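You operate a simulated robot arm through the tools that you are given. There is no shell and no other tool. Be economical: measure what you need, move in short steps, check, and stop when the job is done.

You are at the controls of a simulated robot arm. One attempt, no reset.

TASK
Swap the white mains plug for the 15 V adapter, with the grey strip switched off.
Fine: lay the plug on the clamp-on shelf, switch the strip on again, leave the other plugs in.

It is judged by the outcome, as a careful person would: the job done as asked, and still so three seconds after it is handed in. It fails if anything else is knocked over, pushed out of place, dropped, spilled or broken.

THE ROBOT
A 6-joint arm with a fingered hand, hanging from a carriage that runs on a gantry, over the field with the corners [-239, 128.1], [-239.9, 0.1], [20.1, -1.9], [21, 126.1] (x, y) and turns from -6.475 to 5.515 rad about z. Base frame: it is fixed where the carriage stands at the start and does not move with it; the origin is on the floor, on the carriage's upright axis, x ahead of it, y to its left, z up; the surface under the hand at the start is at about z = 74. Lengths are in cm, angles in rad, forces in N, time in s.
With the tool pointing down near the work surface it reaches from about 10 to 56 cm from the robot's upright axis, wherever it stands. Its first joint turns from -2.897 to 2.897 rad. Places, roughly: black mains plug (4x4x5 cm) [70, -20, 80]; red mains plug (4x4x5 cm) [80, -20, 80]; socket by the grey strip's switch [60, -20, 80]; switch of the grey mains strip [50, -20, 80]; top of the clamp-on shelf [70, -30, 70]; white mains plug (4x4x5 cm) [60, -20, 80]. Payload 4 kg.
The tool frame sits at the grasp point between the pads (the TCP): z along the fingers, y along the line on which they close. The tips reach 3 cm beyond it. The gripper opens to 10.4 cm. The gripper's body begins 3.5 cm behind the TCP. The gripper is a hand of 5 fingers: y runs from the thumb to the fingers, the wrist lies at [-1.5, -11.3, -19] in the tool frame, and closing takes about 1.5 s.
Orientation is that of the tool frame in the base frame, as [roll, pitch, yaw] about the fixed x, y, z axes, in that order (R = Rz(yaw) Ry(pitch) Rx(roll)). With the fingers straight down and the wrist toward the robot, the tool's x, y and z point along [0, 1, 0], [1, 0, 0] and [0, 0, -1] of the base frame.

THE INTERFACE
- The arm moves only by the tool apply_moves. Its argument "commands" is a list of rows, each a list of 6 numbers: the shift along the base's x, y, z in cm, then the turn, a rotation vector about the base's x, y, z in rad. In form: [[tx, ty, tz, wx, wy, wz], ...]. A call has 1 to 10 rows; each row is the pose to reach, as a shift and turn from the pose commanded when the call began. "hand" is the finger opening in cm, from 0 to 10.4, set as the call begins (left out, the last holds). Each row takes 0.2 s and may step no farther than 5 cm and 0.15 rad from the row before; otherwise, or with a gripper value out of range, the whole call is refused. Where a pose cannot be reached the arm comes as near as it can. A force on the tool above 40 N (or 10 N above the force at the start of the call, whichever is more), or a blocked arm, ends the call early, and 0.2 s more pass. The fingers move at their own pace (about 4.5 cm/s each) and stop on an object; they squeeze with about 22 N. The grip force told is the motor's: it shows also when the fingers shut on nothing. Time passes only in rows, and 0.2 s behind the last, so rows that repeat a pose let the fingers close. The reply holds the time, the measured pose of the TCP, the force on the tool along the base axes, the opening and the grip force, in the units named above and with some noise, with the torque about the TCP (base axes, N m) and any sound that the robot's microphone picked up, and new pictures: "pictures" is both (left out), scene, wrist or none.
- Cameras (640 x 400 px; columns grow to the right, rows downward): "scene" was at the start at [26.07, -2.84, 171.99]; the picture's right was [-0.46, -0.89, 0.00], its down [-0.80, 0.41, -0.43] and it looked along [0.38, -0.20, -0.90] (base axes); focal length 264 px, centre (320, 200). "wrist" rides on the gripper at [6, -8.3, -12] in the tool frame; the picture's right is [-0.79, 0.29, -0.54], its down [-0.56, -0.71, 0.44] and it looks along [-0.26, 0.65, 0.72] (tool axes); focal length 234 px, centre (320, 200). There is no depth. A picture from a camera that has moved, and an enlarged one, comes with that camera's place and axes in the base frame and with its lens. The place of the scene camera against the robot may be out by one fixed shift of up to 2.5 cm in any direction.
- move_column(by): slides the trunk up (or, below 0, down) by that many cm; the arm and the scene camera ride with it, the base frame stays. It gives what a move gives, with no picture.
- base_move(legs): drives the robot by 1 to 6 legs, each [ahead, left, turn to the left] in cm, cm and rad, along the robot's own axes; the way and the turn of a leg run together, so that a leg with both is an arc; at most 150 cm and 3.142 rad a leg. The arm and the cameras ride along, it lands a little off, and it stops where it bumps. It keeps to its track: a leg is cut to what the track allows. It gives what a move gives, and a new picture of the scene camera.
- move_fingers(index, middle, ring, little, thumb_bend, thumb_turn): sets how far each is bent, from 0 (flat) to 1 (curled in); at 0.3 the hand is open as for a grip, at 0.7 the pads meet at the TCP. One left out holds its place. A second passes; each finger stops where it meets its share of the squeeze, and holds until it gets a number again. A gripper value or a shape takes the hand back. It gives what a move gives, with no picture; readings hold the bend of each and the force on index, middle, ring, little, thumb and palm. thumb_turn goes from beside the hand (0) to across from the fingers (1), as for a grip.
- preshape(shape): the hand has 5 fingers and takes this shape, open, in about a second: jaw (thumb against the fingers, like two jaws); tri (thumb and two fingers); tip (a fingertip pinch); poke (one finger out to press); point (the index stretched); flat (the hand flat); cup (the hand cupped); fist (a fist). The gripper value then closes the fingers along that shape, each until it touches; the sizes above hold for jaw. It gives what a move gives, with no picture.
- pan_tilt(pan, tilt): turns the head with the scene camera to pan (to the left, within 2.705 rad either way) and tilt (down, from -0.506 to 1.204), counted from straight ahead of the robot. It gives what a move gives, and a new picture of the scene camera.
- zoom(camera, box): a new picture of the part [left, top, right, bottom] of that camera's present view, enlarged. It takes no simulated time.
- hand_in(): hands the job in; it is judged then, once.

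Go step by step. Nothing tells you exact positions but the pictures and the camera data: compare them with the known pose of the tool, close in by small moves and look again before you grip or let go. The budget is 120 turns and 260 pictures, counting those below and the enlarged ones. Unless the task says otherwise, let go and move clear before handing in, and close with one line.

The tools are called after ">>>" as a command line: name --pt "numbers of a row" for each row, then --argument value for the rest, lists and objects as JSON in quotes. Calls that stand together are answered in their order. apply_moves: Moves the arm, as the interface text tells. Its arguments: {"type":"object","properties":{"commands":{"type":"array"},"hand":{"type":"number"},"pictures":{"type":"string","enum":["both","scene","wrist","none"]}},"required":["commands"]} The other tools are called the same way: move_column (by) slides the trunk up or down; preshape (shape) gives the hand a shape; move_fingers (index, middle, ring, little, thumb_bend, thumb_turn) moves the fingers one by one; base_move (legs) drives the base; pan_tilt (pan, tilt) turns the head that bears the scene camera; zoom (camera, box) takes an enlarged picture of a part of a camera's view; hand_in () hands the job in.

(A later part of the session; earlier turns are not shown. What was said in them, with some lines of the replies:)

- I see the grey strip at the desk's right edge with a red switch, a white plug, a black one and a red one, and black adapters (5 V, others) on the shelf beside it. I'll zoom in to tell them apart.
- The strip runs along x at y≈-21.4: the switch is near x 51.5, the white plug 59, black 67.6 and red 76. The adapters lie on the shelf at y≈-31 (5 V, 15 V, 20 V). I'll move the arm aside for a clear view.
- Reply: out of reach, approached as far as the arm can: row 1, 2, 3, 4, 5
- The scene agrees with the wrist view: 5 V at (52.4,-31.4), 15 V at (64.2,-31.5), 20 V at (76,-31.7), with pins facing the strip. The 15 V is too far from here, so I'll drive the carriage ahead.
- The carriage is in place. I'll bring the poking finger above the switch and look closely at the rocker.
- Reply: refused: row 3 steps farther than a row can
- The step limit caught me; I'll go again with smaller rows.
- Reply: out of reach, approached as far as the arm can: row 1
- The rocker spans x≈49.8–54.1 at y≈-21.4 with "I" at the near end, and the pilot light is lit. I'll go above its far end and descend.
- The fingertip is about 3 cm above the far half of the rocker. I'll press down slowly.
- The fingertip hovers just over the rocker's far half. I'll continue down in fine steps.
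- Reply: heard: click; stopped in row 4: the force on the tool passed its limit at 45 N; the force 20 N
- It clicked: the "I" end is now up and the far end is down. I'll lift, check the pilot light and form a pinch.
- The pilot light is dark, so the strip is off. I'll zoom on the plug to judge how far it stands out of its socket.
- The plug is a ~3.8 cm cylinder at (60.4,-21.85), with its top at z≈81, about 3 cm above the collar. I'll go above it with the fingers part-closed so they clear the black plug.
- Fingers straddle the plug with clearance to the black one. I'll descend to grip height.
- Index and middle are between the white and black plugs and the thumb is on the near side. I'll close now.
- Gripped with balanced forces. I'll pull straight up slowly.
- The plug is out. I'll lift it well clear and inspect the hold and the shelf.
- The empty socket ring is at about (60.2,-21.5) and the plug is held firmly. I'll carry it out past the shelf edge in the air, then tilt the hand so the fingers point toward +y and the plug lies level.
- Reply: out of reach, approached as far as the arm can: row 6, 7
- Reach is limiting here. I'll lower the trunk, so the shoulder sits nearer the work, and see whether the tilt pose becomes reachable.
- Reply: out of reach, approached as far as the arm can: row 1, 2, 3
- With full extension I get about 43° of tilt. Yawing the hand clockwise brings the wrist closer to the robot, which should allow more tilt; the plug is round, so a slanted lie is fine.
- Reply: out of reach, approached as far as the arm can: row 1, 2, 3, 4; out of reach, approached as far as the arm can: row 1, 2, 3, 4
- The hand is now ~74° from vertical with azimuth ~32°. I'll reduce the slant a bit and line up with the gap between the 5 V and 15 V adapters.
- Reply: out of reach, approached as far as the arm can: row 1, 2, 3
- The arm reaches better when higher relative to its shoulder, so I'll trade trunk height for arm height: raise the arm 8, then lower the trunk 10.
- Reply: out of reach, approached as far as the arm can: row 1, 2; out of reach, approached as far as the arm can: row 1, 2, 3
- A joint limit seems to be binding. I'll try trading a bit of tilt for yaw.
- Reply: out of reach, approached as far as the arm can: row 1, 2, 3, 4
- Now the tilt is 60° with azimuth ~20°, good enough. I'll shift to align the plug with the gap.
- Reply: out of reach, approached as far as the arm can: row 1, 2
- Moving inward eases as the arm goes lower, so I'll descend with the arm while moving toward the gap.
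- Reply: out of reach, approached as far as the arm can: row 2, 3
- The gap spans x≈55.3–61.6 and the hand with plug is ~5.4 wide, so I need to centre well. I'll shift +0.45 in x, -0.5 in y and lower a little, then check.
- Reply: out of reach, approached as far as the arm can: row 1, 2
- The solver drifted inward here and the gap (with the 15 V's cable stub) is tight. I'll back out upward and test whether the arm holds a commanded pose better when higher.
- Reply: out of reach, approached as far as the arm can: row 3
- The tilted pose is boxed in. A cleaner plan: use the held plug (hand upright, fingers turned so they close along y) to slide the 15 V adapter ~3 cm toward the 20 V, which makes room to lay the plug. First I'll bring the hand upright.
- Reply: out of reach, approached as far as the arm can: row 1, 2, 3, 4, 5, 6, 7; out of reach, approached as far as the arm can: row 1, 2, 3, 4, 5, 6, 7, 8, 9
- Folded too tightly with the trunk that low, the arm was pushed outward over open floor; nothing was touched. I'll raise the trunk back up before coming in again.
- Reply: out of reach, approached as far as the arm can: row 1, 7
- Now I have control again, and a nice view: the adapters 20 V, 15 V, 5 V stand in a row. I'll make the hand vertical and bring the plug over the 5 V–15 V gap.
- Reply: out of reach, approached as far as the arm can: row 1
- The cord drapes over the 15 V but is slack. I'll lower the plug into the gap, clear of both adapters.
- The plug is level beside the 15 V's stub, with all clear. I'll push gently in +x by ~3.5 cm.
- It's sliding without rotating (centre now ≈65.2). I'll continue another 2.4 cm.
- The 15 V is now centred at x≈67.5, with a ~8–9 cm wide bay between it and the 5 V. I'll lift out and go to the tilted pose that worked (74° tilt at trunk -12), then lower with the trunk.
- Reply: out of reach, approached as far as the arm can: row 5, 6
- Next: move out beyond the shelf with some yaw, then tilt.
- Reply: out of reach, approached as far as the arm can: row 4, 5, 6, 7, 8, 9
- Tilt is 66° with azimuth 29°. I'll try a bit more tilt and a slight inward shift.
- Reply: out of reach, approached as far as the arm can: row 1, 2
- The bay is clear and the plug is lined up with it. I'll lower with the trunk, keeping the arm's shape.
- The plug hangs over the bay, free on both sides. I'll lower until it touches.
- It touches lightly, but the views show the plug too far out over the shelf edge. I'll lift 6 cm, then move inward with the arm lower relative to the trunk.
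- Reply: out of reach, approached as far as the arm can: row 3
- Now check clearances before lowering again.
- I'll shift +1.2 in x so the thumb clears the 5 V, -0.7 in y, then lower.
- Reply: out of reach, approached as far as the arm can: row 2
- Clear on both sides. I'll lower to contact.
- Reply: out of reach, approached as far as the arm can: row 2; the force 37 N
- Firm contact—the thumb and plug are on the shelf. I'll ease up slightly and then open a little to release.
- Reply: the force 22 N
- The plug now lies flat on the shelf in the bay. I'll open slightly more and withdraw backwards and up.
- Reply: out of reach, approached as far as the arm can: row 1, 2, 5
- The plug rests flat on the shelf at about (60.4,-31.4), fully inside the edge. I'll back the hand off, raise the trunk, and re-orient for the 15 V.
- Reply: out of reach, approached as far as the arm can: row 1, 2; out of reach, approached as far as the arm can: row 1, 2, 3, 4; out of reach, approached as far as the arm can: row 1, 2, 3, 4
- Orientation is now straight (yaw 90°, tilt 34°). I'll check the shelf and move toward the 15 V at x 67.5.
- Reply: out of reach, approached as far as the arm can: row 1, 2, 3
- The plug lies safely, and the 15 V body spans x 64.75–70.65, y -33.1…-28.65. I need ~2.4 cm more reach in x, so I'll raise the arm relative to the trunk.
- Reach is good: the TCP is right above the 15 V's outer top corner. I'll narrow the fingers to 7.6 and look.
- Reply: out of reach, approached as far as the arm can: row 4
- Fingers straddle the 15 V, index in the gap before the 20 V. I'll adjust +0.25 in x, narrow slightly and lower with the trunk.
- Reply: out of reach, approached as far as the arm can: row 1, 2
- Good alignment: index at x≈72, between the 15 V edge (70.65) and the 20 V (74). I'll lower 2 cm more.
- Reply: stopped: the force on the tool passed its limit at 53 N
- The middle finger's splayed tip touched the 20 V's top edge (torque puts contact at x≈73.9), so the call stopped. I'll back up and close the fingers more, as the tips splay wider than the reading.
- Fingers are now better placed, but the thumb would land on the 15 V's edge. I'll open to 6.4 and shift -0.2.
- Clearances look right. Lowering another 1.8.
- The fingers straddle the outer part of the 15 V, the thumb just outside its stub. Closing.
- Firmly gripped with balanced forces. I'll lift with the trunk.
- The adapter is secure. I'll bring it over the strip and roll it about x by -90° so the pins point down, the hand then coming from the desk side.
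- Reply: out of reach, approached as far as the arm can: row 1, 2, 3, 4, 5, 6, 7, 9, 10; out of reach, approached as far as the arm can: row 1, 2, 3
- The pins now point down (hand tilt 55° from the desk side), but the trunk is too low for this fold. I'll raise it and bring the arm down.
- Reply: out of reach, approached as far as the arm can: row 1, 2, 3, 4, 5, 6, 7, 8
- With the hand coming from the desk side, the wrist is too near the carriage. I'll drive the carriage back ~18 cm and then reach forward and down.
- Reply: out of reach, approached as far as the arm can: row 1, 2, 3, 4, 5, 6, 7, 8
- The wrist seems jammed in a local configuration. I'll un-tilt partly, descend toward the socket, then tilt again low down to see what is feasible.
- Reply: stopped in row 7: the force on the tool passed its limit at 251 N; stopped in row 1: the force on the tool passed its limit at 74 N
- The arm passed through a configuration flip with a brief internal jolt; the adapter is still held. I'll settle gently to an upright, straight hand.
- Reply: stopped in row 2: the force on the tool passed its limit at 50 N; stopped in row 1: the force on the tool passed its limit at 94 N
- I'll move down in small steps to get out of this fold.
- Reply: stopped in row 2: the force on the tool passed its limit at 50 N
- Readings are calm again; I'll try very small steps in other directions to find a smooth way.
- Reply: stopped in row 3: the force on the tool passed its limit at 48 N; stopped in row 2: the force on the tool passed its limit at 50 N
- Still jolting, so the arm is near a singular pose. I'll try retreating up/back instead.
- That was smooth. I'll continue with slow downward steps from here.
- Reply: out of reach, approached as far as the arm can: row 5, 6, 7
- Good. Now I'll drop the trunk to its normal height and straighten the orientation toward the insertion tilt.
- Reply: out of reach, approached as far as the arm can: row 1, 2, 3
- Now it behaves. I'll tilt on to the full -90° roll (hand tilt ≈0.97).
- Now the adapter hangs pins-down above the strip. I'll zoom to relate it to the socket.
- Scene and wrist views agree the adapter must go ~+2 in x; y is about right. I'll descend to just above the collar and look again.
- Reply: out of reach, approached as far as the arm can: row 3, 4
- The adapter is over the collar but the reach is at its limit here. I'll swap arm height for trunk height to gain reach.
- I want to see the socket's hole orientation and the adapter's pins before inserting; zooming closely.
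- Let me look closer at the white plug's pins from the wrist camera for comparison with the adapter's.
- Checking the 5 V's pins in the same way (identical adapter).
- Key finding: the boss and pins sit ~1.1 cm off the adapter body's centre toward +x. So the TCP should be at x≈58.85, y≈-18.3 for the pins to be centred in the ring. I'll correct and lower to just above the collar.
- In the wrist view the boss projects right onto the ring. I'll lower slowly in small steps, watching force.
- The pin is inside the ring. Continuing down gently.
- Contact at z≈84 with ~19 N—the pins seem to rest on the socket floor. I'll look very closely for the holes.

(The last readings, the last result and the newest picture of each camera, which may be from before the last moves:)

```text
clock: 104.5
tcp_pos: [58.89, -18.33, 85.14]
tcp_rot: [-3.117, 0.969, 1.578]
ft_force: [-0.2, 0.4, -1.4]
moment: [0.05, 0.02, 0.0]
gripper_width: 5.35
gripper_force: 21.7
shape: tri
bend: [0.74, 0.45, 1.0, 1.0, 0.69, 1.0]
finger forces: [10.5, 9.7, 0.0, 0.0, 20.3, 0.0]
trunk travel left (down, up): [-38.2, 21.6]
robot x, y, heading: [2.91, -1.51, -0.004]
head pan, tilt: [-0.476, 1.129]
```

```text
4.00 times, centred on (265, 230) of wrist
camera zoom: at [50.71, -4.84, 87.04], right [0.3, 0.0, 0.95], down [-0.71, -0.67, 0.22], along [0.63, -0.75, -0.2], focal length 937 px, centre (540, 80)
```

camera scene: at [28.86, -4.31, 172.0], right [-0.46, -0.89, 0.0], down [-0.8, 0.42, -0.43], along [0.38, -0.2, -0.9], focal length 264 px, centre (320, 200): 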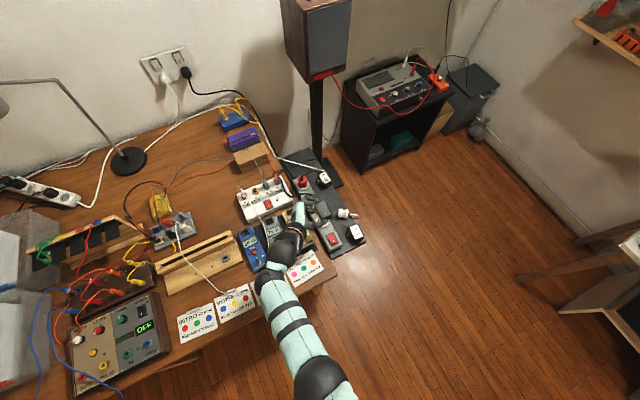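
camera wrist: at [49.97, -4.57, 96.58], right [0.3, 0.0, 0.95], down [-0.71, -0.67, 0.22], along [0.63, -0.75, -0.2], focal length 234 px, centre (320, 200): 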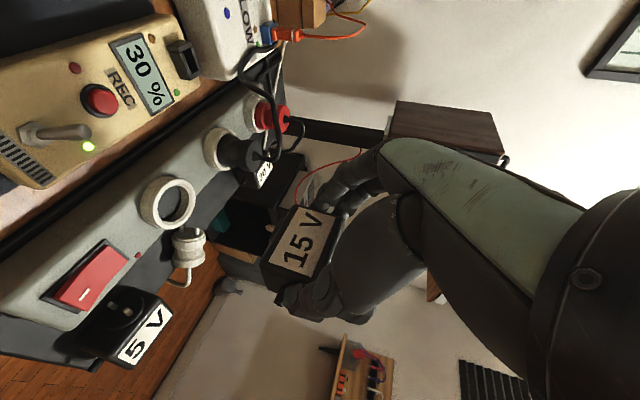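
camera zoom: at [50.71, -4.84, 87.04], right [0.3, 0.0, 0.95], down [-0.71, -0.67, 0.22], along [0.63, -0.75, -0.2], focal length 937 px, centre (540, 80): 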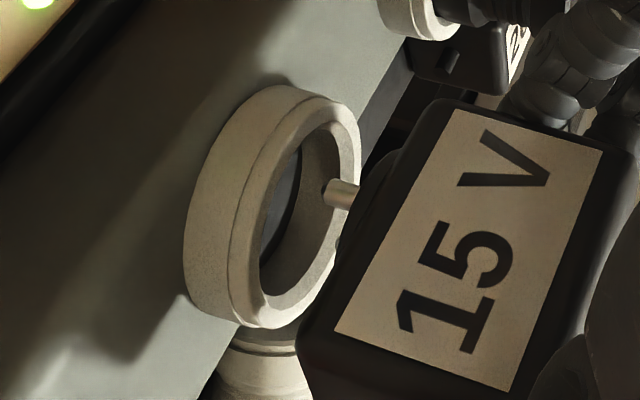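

The socket floor is ~0.8 cm below the rim and a hole edge is visible, consistent with holes lined up along y like the pins. I'm a few millimetres off, so I'll press lightly and scan along the poorly resolved diagonal.

>>> apply_moves --pt "0 0 -0.6 0 0 0" --pt "0 0 -1.3 0 0 0" --pt "0.1 -0.1 -1.4 0 0 0" --pt "0.2 -0.2 -1.4 0 0 0" --pt "0.3 -0.3 -1.4 0 0 0" --pt "0.4 -0.4 -1.4 0 0 0" --pt "0.5 -0.5 -1.4 0 0 0" --pictures "none"

>>> apply_moves --pt "-0.25 0.25 0 0 0 0" --pt "-0.5 0.5 0 0 0 0" --pt "-0.6 0.6 0 0 0 0" --pt "-0.7 0.7 0 0 0 0" --pt "-0.8 0.8 0 0 0 0" --pt "-0.9 0.9 0 0 0 0" --pt "-1 1 0 0 0 0" --pictures "none"

```text
clock: 106.1
tcp_pos: [59.37, -18.95, 83.91]
tcp_rot: [-3.127, 0.97, 1.569]
ft_force: [-2.2, -0.2, 11.0]
moment: [-0.13, 0.05, -0.02]
gripper_width: 5.27
gripper_force: 21.5
shape: tri
bend: [0.74, 0.45, 1.0, 1.0, 0.68, 1.0]
finger forces: [10.3, 9.8, 0.0, 0.0, 23.1, 0.0]
trunk travel left (down, up): [-38.2, 21.6]
robot x, y, heading: [3.23, -1.49, -0.001]
head pan, tilt: [-0.476, 1.129]
```

```text
clock: 107.7
tcp_pos: [58.65, -17.89, 84.06]
tcp_rot: [-3.131, 0.971, 1.565]
ft_force: [2.8, -3.4, 15.8]
moment: [-0.38, -0.29, 0.03]
gripper_width: 5.3
gripper_force: 22.1
shape: tri
bend: [0.74, 0.44, 1.0, 1.0, 0.69, 1.0]
finger forces: [11.5, 12.6, 0.0, 0.0, 20.1, 0.1]
trunk travel left (down, up): [-38.2, 21.6]
robot x, y, heading: [2.52, -1.6, -0.0]
head pan, tilt: [-0.476, 1.129]
```

No drop yet. I'll lift slightly, go back to centre and look with both cameras.

>>> apply_moves --pt "0.2 -0.2 0.6 0 0 0" --pt "0.5 -0.5 1.2 0 0 0" --pictures "none"

>>> zoom --camera "scene" --box '[318, 192, 348, 222]'

>>> zoom --camera "wrist" --box '[235, 190, 285, 240]'

```text
clock: 108.3
tcp_pos: [58.84, -18.18, 84.97]
tcp_rot: [-3.114, 0.968, 1.58]
ft_force: [0.1, 0.5, -1.2]
moment: [0.04, -0.01, -0.01]
gripper_width: 5.33
gripper_force: 22.6
shape: tri
bend: [0.74, 0.45, 1.0, 1.0, 0.69, 1.0]
finger forces: [10.7, 9.9, 0.1, 0.0, 20.4, 0.0]
trunk travel left (down, up): [-38.2, 21.6]
robot x, y, heading: [2.88, -1.7, -0.005]
head pan, tilt: [-0.476, 1.129]
```

```text
13.33 times, centred on (333, 207) of scene
camera zoom: at [28.86, -4.3, 162.98], right [-0.46, -0.89, 0.0], down [-0.8, 0.42, -0.43], along [0.38, -0.2, -0.9], focal length 3516 px, centre (147, 107)
```

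zoom: 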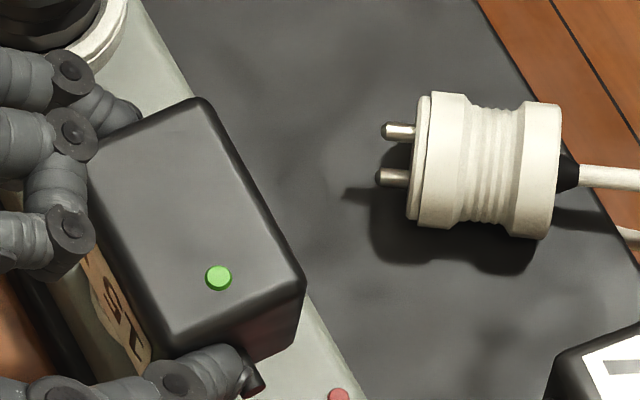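

```text
8.00 times, centred on (260, 215) of wrist
camera zoom: at [50.55, -4.8, 86.85], right [0.3, 0.0, 0.95], down [-0.71, -0.67, 0.22], along [0.63, -0.75, -0.2], focal length 1873 px, centre (800, 80)
```

zoom: 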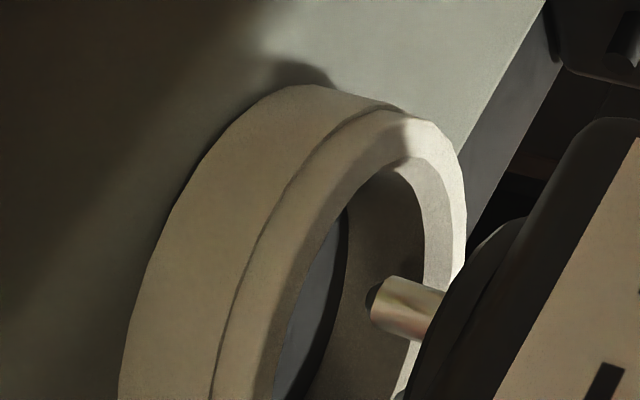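

The torque readings show the boss's +y edge is what lands on the rim, so the adapter needs to go more toward -y (and slightly +x). I'll shift there and press again, scanning in -y.

>>> apply_moves --pt "0.2 -0.5 0 0 0 0" --pt "0.35 -0.9 0 0 0 0" --pt "0.35 -0.9 -0.6 0 0 0" --pt "0.35 -0.9 -1.1 0 0 0" --pt "0.35 -1.0 -1.2 0 0 0" --pt "0.4 -1.15 -1.2 0 0 0" --pt "0.4 -1.3 -1.2 0 0 0" --pt "0.45 -1.45 -1.2 0 0 0" --pictures "none"

>>> zoom --camera "wrist" --box '[210, 180, 320, 280]'

```text
clock: 110.1
tcp_pos: [59.24, -19.67, 83.89]
tcp_rot: [-3.124, 0.968, 1.573]
ft_force: [-2.2, 3.8, 1.1]
moment: [0.16, 0.11, -0.03]
gripper_width: 5.32
gripper_force: 22.0
shape: tri
bend: [0.74, 0.45, 1.0, 1.0, 0.69, 1.0]
finger forces: [10.1, 9.4, 0.0, 0.0, 22.1, 0.0]
trunk travel left (down, up): [-38.2, 21.6]
robot x, y, heading: [2.75, -1.47, -0.003]
head pan, tilt: [-0.476, 1.129]
```

```text
4.00 times, centred on (265, 230) of wrist
camera zoom: at [51.16, -6.21, 85.71], right [0.3, 0.0, 0.95], down [-0.71, -0.67, 0.22], along [0.63, -0.75, -0.2], focal length 937 px, centre (540, 80)
```

zoom: 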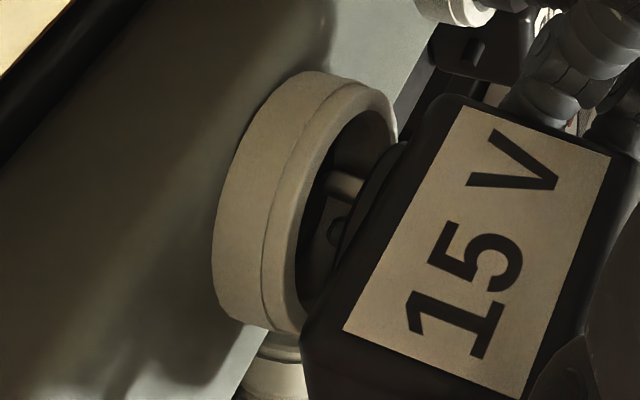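

Vertical force vanished and only light side forces remain, so it is inside the ring. I'll relax sideways slightly and continue down.

>>> apply_moves --pt "-0.05 0.12 0 0 0 0" --pt "-0.05 0.15 -0.2 0 0 0" --pt "-0.05 0.15 -0.4 0 0 0" --pt "-0.05 0.15 -0.6 0 0 0" --pt "-0.05 0.15 -0.8 0 0 0" --pictures "none"

>>> zoom --camera "wrist" --box '[210, 180, 320, 280]'

```text
clock: 111.3
tcp_pos: [59.39, -19.4, 83.12]
tcp_rot: [-3.124, 0.968, 1.573]
ft_force: [-3.8, 8.4, 4.0]
moment: [0.03, 0.15, -0.1]
gripper_width: 5.37
gripper_force: 22.0
shape: tri
bend: [0.74, 0.45, 1.0, 1.0, 0.69, 1.0]
finger forces: [9.5, 10.4, 0.0, 0.1, 22.3, 0.0]
trunk travel left (down, up): [-38.2, 21.6]
robot x, y, heading: [2.79, -1.36, -0.004]
head pan, tilt: [-0.476, 1.129]
```

```text
4.00 times, centred on (265, 230) of wrist
camera zoom: at [51.17, -5.93, 84.96], right [0.3, 0.0, 0.95], down [-0.71, -0.67, 0.22], along [0.64, -0.75, -0.2], focal length 937 px, centre (540, 80)
```

zoom: 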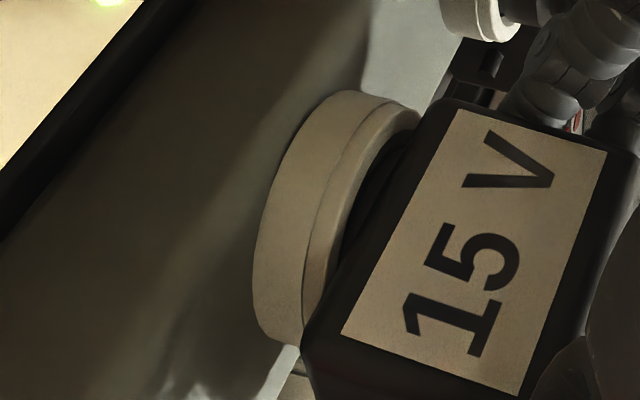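

The boss is sliding into the collar. Shift +y slightly to relieve the side force, and keep lowering.

>>> apply_moves --pt "-0.05 0.15 0 0 0 0" --pt "-0.07 0.2 -0.2 0 0 0" --pt "-0.07 0.2 -0.4 0 0 0" --pt "-0.07 0.2 -0.6 0 0 0" --pt "-0.07 0.2 -0.8 0 0 0" --pt "-0.07 0.2 -1.0 0 0 0" --pictures "none"

>>> zoom --camera "wrist" --box '[210, 180, 320, 280]'

```text
clock: 112.7
tcp_pos: [59.4, -19.29, 82.25]
tcp_rot: [-3.135, 0.968, 1.562]
ft_force: [-3.3, 12.1, 29.1]
moment: [-0.49, -0.01, -0.34]
gripper_width: 5.32
gripper_force: 22.0
shape: tri
bend: [0.74, 0.45, 1.0, 1.0, 0.69, 1.0]
finger forces: [9.4, 10.9, 0.0, 0.0, 24.3, 0.0]
trunk travel left (down, up): [-38.2, 21.6]
robot x, y, heading: [2.64, -2.01, -0.002]
head pan, tilt: [-0.476, 1.129]
```

```text
4.00 times, centred on (265, 230) of wrist
camera zoom: at [51.39, -5.79, 84.13], right [0.29, 0.0, 0.96], down [-0.71, -0.67, 0.22], along [0.64, -0.75, -0.2], focal length 937 px, centre (540, 80)
```

zoom: 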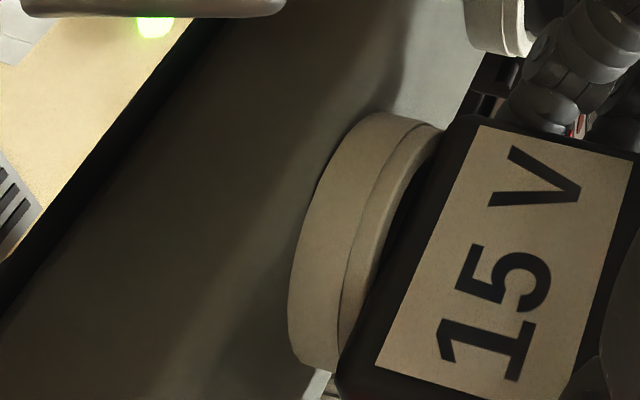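

Nearly flush with the collar, 29 N down. I'll relieve the side load and press a little more.

>>> apply_moves --pt "-0.08 0.25 0.1 0 0 0" --pt "-0.1 0.3 0 0 0 0" --pt "-0.1 0.3 -0.15 0 0 0" --pt "-0.1 0.3 -0.3 0 0 0" --pictures "none"

>>> zoom --camera "wrist" --box '[230, 180, 320, 260]'

>>> zoom --camera "scene" --box '[300, 170, 370, 240]'

```text
clock: 113.7
tcp_pos: [59.48, -19.19, 82.14]
tcp_rot: [-3.135, 0.973, 1.563]
ft_force: [-1.4, 4.6, 30.3]
moment: [-0.61, -0.09, -0.28]
gripper_width: 5.35
gripper_force: 21.9
shape: tri
bend: [0.74, 0.44, 1.0, 1.0, 0.69, 1.0]
finger forces: [10.3, 11.7, 0.0, 0.1, 23.0, 0.0]
trunk travel left (down, up): [-38.2, 21.6]
robot x, y, heading: [2.9, -1.32, -0.006]
head pan, tilt: [-0.476, 1.129]
```

```text
5.00 times, centred on (275, 220) of wrist
camera zoom: at [51.33, -5.67, 83.84], right [0.29, 0.0, 0.96], down [-0.71, -0.66, 0.22], along [0.64, -0.75, -0.19], focal length 1171 px, centre (545, 100)
```

zoom: 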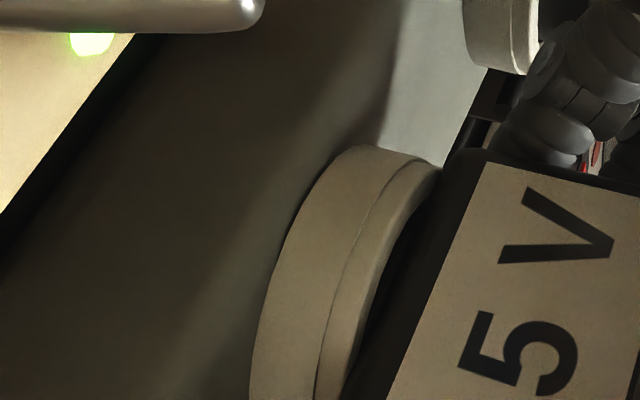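

```text
5.71 times, centred on (335, 205) of scene
camera zoom: at [28.96, -4.31, 163.06], right [-0.46, -0.89, 0.0], down [-0.8, 0.42, -0.43], along [0.38, -0.2, -0.9], focal length 1507 px, centre (234, 171)
```

zoom: 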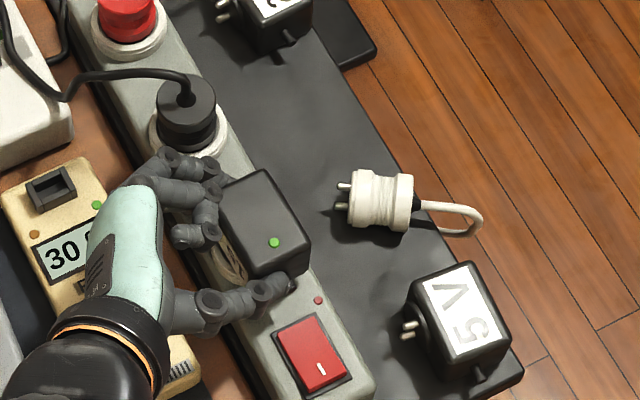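

The reaction now acts through the boss centre, so the adapter is seated (1.9 cm below first rim contact). I'll ease the push, open and back out along the hand's axis.

>>> apply_moves --pt "0 0 0.4 0 0 0" --pt "0 0 0.5 0 0 0" --pt "0 0 0.5 0 0 0" --pt "0 0 0.5 0 0 0" --pt "0 0 0.5 0 0 0" --hand 6.8 --pictures "none"

>>> zoom --camera "scene" --box '[300, 170, 370, 240]'

>>> zoom --camera "wrist" --box '[210, 160, 360, 300]'

```text
clock: 114.9
tcp_pos: [59.18, -19.11, 82.24]
tcp_rot: [-3.121, 0.969, 1.575]
ft_force: [-0.6, -0.2, 0.3]
moment: [0.02, 0.01, -0.01]
gripper_width: 6.83
gripper_force: 0.0
shape: tri
bend: [0.73, 0.39, 0.99, 0.99, 0.62, 0.99]
finger forces: [0.0, 0.0, 0.0, 0.1, 0.0, 0.1]
trunk travel left (down, up): [-38.2, 21.6]
robot x, y, heading: [2.69, -1.4, -0.002]
head pan, tilt: [-0.476, 1.129]
```

```text
5.71 times, centred on (335, 205) of scene
camera zoom: at [28.86, -4.31, 162.99], right [-0.46, -0.89, 0.0], down [-0.8, 0.42, -0.43], along [0.38, -0.2, -0.9], focal length 1507 px, centre (234, 171)
```

zoom: 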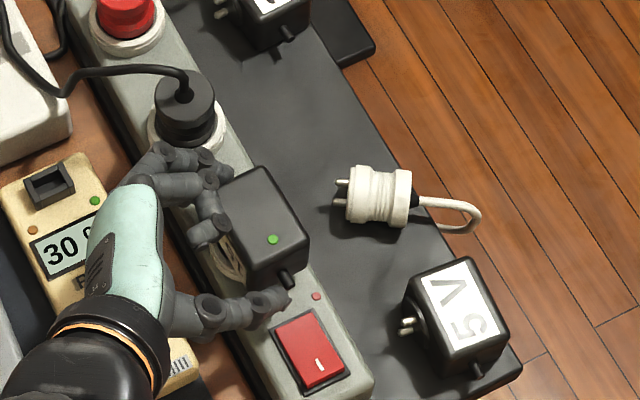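

```text
2.86 times, centred on (285, 230) of wrist
camera zoom: at [50.98, -5.64, 84.12], right [0.3, 0.0, 0.95], down [-0.71, -0.67, 0.22], along [0.63, -0.75, -0.2], focal length 669 px, centre (420, 114)
```

zoom: 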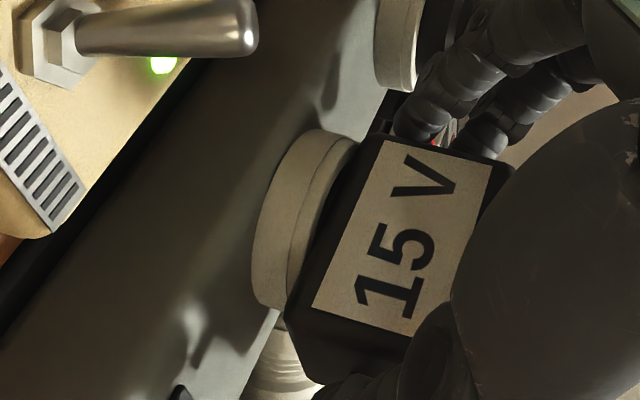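

The 15 V stays flush in the socket, hand free (0 N). I'll withdraw mostly upward, keeping clear of the pedal toggle.

>>> apply_moves --pt "0 0.3 1 0 0 0" --pt "0 0.6 2.2 0 0 0" --pt "0 1 4 0 0 0" --pt "0 1.3 7 0 0 0" --pt "-1 1.5 11 0 0 0" --pt "-3 1.5 15 0 0 0" --pictures "none"

>>> apply_moves --pt "-1 0 0 0.14 0 0" --pt "-2 0 0 0.28 0 0" --pt "-3 0 0 0.42 0 0" --pt "-4 0 0 0.56 0 0" --pt "-5 0 0 0.7 0 0" --pt "-5 0 0 0.84 0 0" --pt "-5 0 0 0.97 0 0" --pictures "both"

>>> zoom --camera "scene" --box '[280, 160, 380, 260]'

```text
clock: 116.3
tcp_pos: [56.03, -17.46, 97.33]
tcp_rot: [-3.122, 0.969, 1.573]
ft_force: [0.2, 0.3, -0.2]
moment: [0.0, -0.02, -0.02]
gripper_width: 6.83
gripper_force: 0.1
shape: tri
bend: [0.73, 0.39, 0.99, 0.99, 0.62, 0.99]
finger forces: [0.0, 0.0, 0.1, 0.0, 0.0, 0.0]
trunk travel left (down, up): [-38.2, 21.6]
robot x, y, heading: [2.97, -1.65, -0.0]
head pan, tilt: [-0.476, 1.129]
```

```text
clock: 118.1
tcp_pos: [54.38, -22.51, 99.86]
tcp_rot: [3.071, -0.085, 1.287]
ft_force: [-0.2, -0.2, -0.2]
moment: [0.01, 0.04, 0.03]
gripper_width: 6.81
gripper_force: 0.0
shape: tri
bend: [0.73, 0.39, 0.99, 0.99, 0.62, 0.99]
finger forces: [0.0, 0.1, 0.1, 0.0, 0.1, 0.1]
out of reach, approached as far as the arm can: row 5, 6
trunk travel left (down, up): [-38.2, 21.6]
robot x, y, heading: [2.89, -1.75, -0.005]
head pan, tilt: [-0.476, 1.129]
stopped in row 7: the arm was blocked; the commanded pose is now the measured one
camera scene: at [28.89, -4.36, 163.0], right [-0.46, -0.89, 0.0], down [-0.8, 0.42, -0.43], along [0.38, -0.2, -0.9], focal length 264 px, centre (320, 200)
camera wrist: at [47.04, -15.08, 111.64], right [0.01, -0.87, 0.49], down [-0.79, -0.31, -0.53], along [0.61, -0.38, -0.69], focal length 234 px, centre (320, 200)
```

scene: 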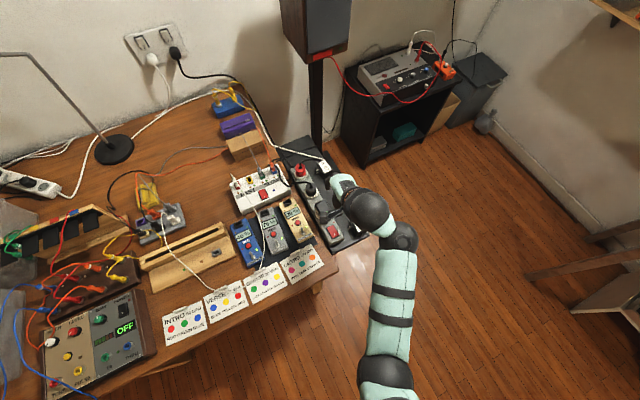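
wrist: 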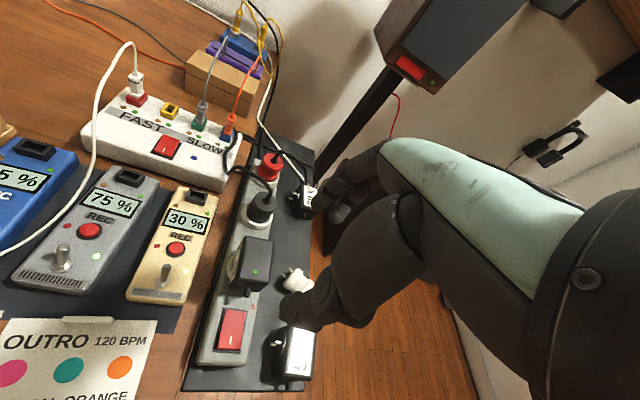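

```text
4.00 times, centred on (330, 210) of scene
camera zoom: at [28.89, -4.36, 163.0], right [-0.46, -0.89, 0.0], down [-0.8, 0.42, -0.43], along [0.38, -0.2, -0.9], focal length 1055 px, centre (280, 160)
```

zoom: 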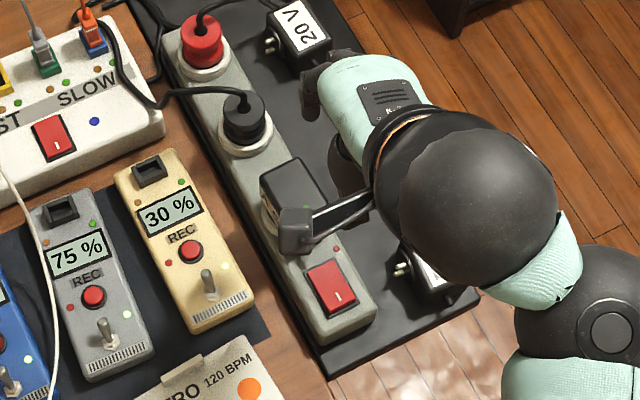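

The adapter stands upright in the socket with everything else in place. Next I'll shape the hand to poke, raise the trunk, square the hand and go above the switch's "I" end.

>>> move_column --by 9

>>> preshape --shape "poke"

>>> apply_moves --pt "-0.5 0.2 -1 -0.03 0.04 0.1" --pt "-1.5 0.6 -2 -0.06 0.09 0.2" --pt "-2.5 1 -3 -0.06 0.09 0.285" --pt "-4 1.2 -6 -0.06 0.09 0.285" --pictures "none"

>>> zoom --camera "wrist" --box '[160, 120, 400, 360]'

```text
clock: 119.3
tcp_pos: [54.42, -22.44, 108.7]
tcp_rot: [3.072, -0.085, 1.288]
ft_force: [0.2, -0.5, -0.7]
moment: [-0.02, -0.02, -0.02]
gripper_width: 6.78
gripper_force: 0.2
shape: tri
bend: [0.73, 0.39, 0.99, 0.99, 0.62, 0.99]
finger forces: [0.0, 0.0, 0.1, 0.0, 0.0, 0.0]
trunk travel left (down, up): [-47.2, 12.6]
robot x, y, heading: [3.25, -1.63, 0.002]
head pan, tilt: [-0.476, 1.129]
```

```text
clock: 120.2
tcp_pos: [54.28, -22.26, 108.65]
tcp_rot: [3.074, -0.088, 1.288]
ft_force: [-0.5, -0.4, -0.7]
moment: [0.02, -0.03, 0.01]
gripper_width: 0.01
gripper_force: 0.0
shape: poke
bend: [0.7, 0.7, 0.99, 0.99, 1.0, 1.0]
finger forces: [0.0, 0.0, 0.0, 0.0, 0.0, 0.1]
trunk travel left (down, up): [-47.2, 12.6]
robot x, y, heading: [2.66, -1.67, -0.002]
head pan, tilt: [-0.476, 1.129]
```

```text
clock: 121.2
tcp_pos: [50.48, -21.1, 102.92]
tcp_rot: [-3.13, -0.014, 1.573]
ft_force: [0.8, -0.4, 0.1]
moment: [0.02, 0.03, 0.0]
gripper_width: 0.01
gripper_force: 0.2
shape: poke
bend: [0.7, 0.7, 0.99, 0.99, 1.0, 1.0]
finger forces: [0.0, 0.0, 0.0, 0.0, 0.1, 0.0]
trunk travel left (down, up): [-47.2, 12.6]
robot x, y, heading: [2.75, -1.65, 0.002]
head pan, tilt: [-0.476, 1.129]
```

```text
1.67 times, centred on (280, 240) of wrist
camera zoom: at [42.28, -15.24, 114.93], right [0.3, -0.8, 0.53], down [-0.71, -0.55, -0.44], along [0.64, -0.25, -0.73], focal length 390 px, centre (387, 133)
```

zoom: 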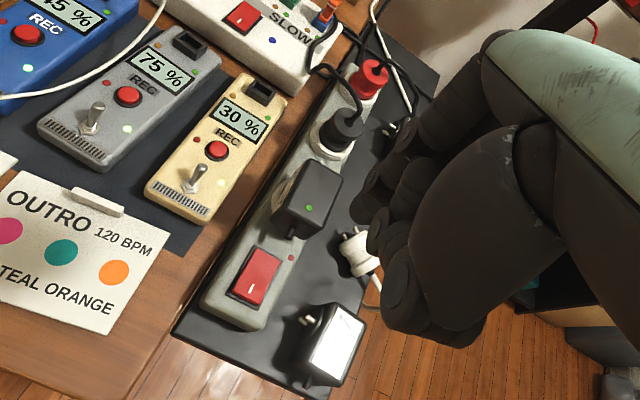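

The finger is over the "I" end (x≈50.4, y≈-21.2). I'll descend to just above it.

>>> apply_moves --pt "0 -0.1 -4.5 0 0 0" --pt "0 -0.1 -9 0 0 0" --pt "0 -0.1 -13.5 0 0 0" --pt "0 -0.1 -17 0 0 0" --pt "0 -0.1 -19.5 0 0 0" --pt "0 -0.1 -20.2 0 0 0" --pictures "none"

>>> zoom --camera "wrist" --box '[200, 140, 400, 340]'

```text
clock: 122.6
tcp_pos: [50.54, -21.27, 82.42]
tcp_rot: [-3.131, -0.013, 1.571]
ft_force: [0.6, -0.7, -0.5]
moment: [0.02, 0.0, -0.01]
gripper_width: 0.0
gripper_force: 0.0
shape: poke
bend: [0.7, 0.7, 0.99, 0.99, 1.0, 1.0]
finger forces: [0.1, 0.0, 0.0, 0.0, 0.0, 0.0]
trunk travel left (down, up): [-47.2, 12.6]
robot x, y, heading: [2.85, -1.98, -0.001]
head pan, tilt: [-0.476, 1.129]
```

```text
2.00 times, centred on (300, 240) of wrist
camera zoom: at [42.32, -15.38, 94.6], right [0.3, -0.8, 0.53], down [-0.71, -0.55, -0.43], along [0.64, -0.25, -0.73], focal length 468 px, centre (360, 120)
```

zoom: 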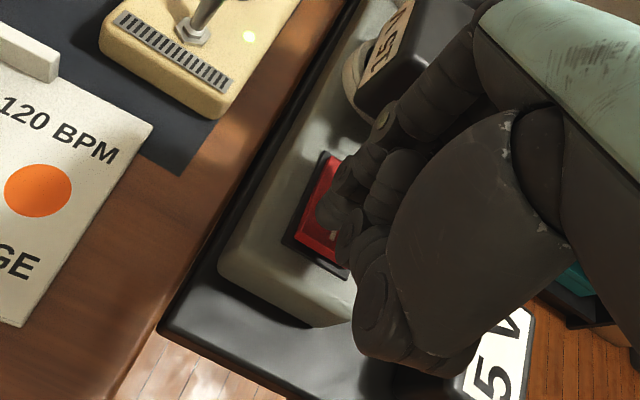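

The fingertip is over the near half of the rocker. Pressing slowly.

>>> apply_moves --pt "-0.2 0 -0.4 0 0 0" --pt "-0.2 0 -0.8 0 0 0" --pt "-0.2 0 -1.1 0 0 0" --pt "-0.2 0 -1.4 0 0 0" --pt "-0.2 0 -1.7 0 0 0" --pt "-0.2 0 -2 0 0 0" --pictures "none"

>>> zoom --camera "wrist" --box '[200, 140, 400, 340]'

```text
clock: 124.0
tcp_pos: [50.67, -21.35, 81.1]
tcp_rot: [3.141, -0.013, 1.576]
ft_force: [-9.2, 5.0, 28.0]
moment: [0.17, 0.32, -0.01]
gripper_width: 0.0
gripper_force: 0.0
shape: poke
bend: [0.7, 0.7, 0.99, 0.99, 1.0, 1.0]
finger forces: [20.4, 8.6, 0.1, 0.0, 0.0, 0.0]
trunk travel left (down, up): [-47.2, 12.6]
robot x, y, heading: [2.66, -1.37, 0.005]
head pan, tilt: [-0.476, 1.129]
heard: click
stopped in row 6: the force on the tool passed its limit at 43 N (the readings are from after the stop); the commanded pose is now the measured one
```

```text
2.00 times, centred on (300, 240) of wrist
camera zoom: at [42.37, -15.43, 93.11], right [0.29, -0.79, 0.53], down [-0.7, -0.56, -0.44], along [0.65, -0.25, -0.72], focal length 468 px, centre (360, 120)
```

zoom: 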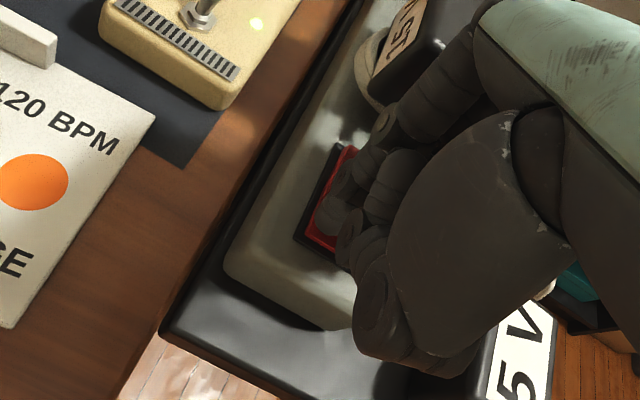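

It clicked. I'll lift straight up, move clear and verify the pilot light and the whole layout.

>>> apply_moves --pt "0 0 1 0 0 0" --pt "0 0 5 0 0 0" --pt "0 0 10 0 0 0" --pt "0 0 15 0 0 0" --pt "-3 3 19 0 0 0" --pt "-6 6 22 0 0 0" --pt "-9 9 23 0 0 0" --pt "-12 12 23 0 0 0" --pictures "scene"

>>> zoom --camera "scene" --box '[275, 145, 375, 255]'

>>> zoom --camera "wrist" --box '[180, 100, 420, 340]'

```text
refused: row 5 steps farther than a row can; nothing moved
```

```text
3.64 times, centred on (325, 200) of scene
camera zoom: at [28.85, -4.27, 172.02], right [-0.46, -0.89, 0.0], down [-0.8, 0.42, -0.43], along [0.38, -0.2, -0.9], focal length 959 px, centre (302, 200)
```

zoom: 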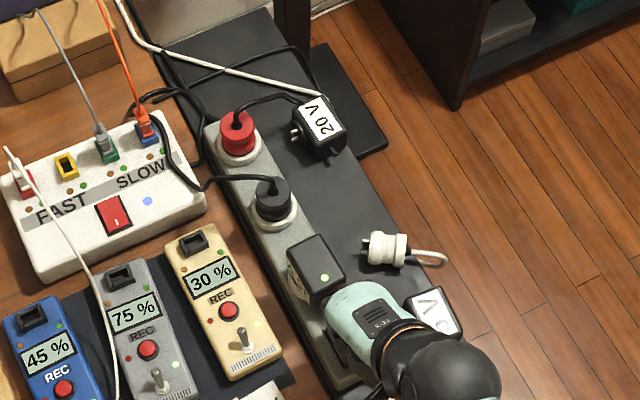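

```text
1.67 times, centred on (300, 220) of wrist
camera zoom: at [42.37, -15.43, 93.11], right [0.29, -0.79, 0.53], down [-0.7, -0.56, -0.44], along [0.65, -0.25, -0.72], focal length 390 px, centre (353, 167)
```

zoom: 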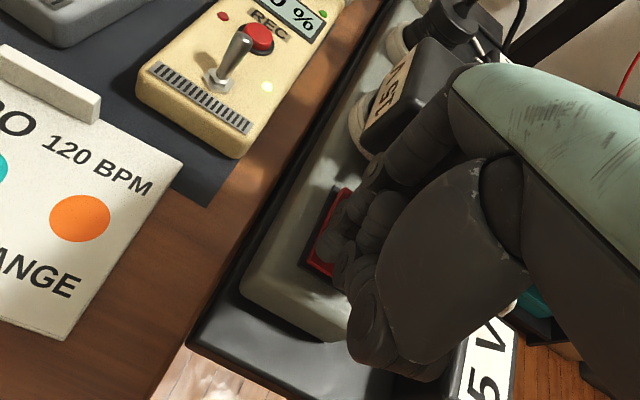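

Refused for step size; again with smaller rows.

>>> apply_moves --pt "0 0 1 0 0 0" --pt "0 0 5 0 0 0" --pt "0 0 9.5 0 0 0" --pt "0 0 14 0 0 0" --pt "-2 2 17 0 0 0" --pt "-4 4 20 0 0 0" --pt "-6 7 22 0 0 0" --pt "-8 10 22 0 0 0" --pt "-10 13 22 0 0 0" --pictures "scene"

>>> zoom --camera "scene" --box '[275, 145, 375, 255]'

>>> zoom --camera "scene" --box '[305, 200, 355, 250]'

```text
clock: 126.0
tcp_pos: [40.48, -8.31, 102.91]
tcp_rot: [-3.137, -0.011, 1.574]
ft_force: [0.0, 0.1, 0.6]
moment: [0.0, 0.02, 0.0]
gripper_width: 0.0
gripper_force: 0.0
shape: poke
bend: [0.7, 0.7, 0.99, 0.99, 1.0, 1.0]
finger forces: [0.0, 0.0, 0.0, 0.0, 0.1, 0.0]
trunk travel left (down, up): [-47.2, 12.6]
robot x, y, heading: [2.58, -1.32, 0.001]
head pan, tilt: [-0.476, 1.129]
camera scene: at [28.86, -4.3, 172.0], right [-0.46, -0.89, 0.0], down [-0.8, 0.42, -0.43], along [0.38, -0.2, -0.9], focal length 264 px, centre (320, 200)
```

scene: 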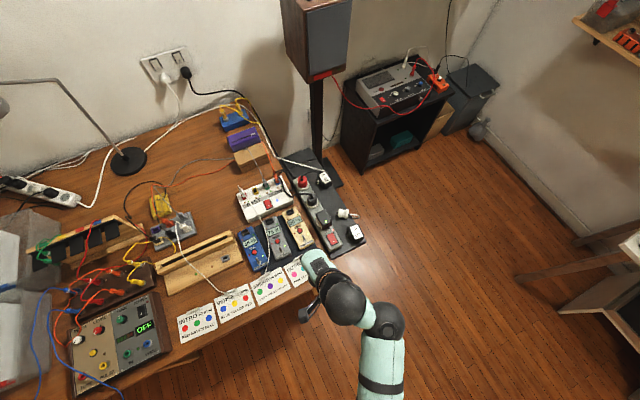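

```text
3.64 times, centred on (325, 200) of scene
camera zoom: at [28.86, -4.3, 172.0], right [-0.46, -0.89, 0.0], down [-0.8, 0.42, -0.43], along [0.38, -0.2, -0.9], focal length 959 px, centre (302, 200)
```

zoom: 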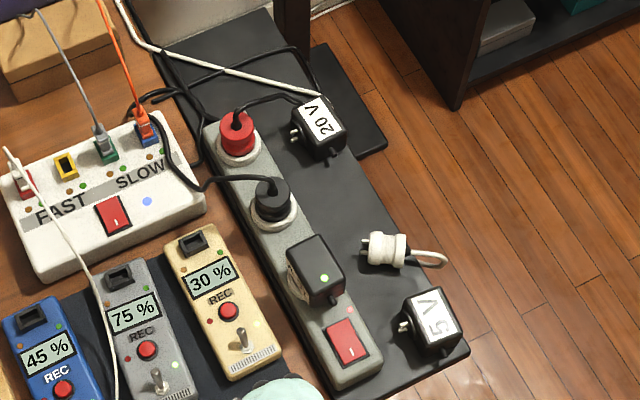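

```text
8.00 times, centred on (330, 225) of scene
camera zoom: at [28.86, -4.3, 172.0], right [-0.46, -0.89, 0.0], down [-0.8, 0.42, -0.43], along [0.38, -0.2, -0.9], focal length 2110 px, centre (240, 0)
```

zoom: 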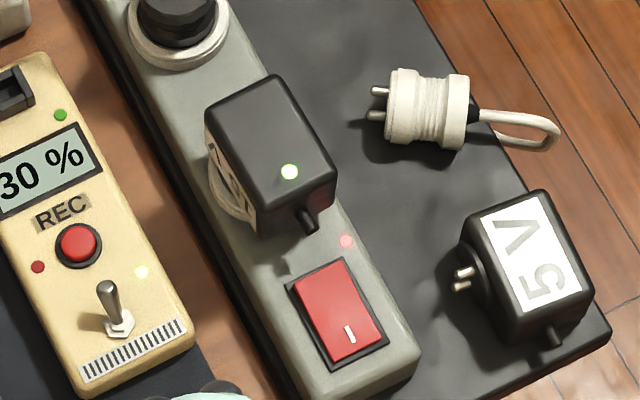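

The strip's pilot light is lit and the adapter's own LED now glows, so it is properly plugged in. The white plug lies on the shelf, and the black and red plugs and the other adapters are in place. Handing in.

>>> hand_in

```text
The job is handed in.
```

I handed the job in with the 15 V adapter in the socket by the switch, the white plug lying on the clamp-on shelf, and the strip switched back on with the black and red plugs still in.
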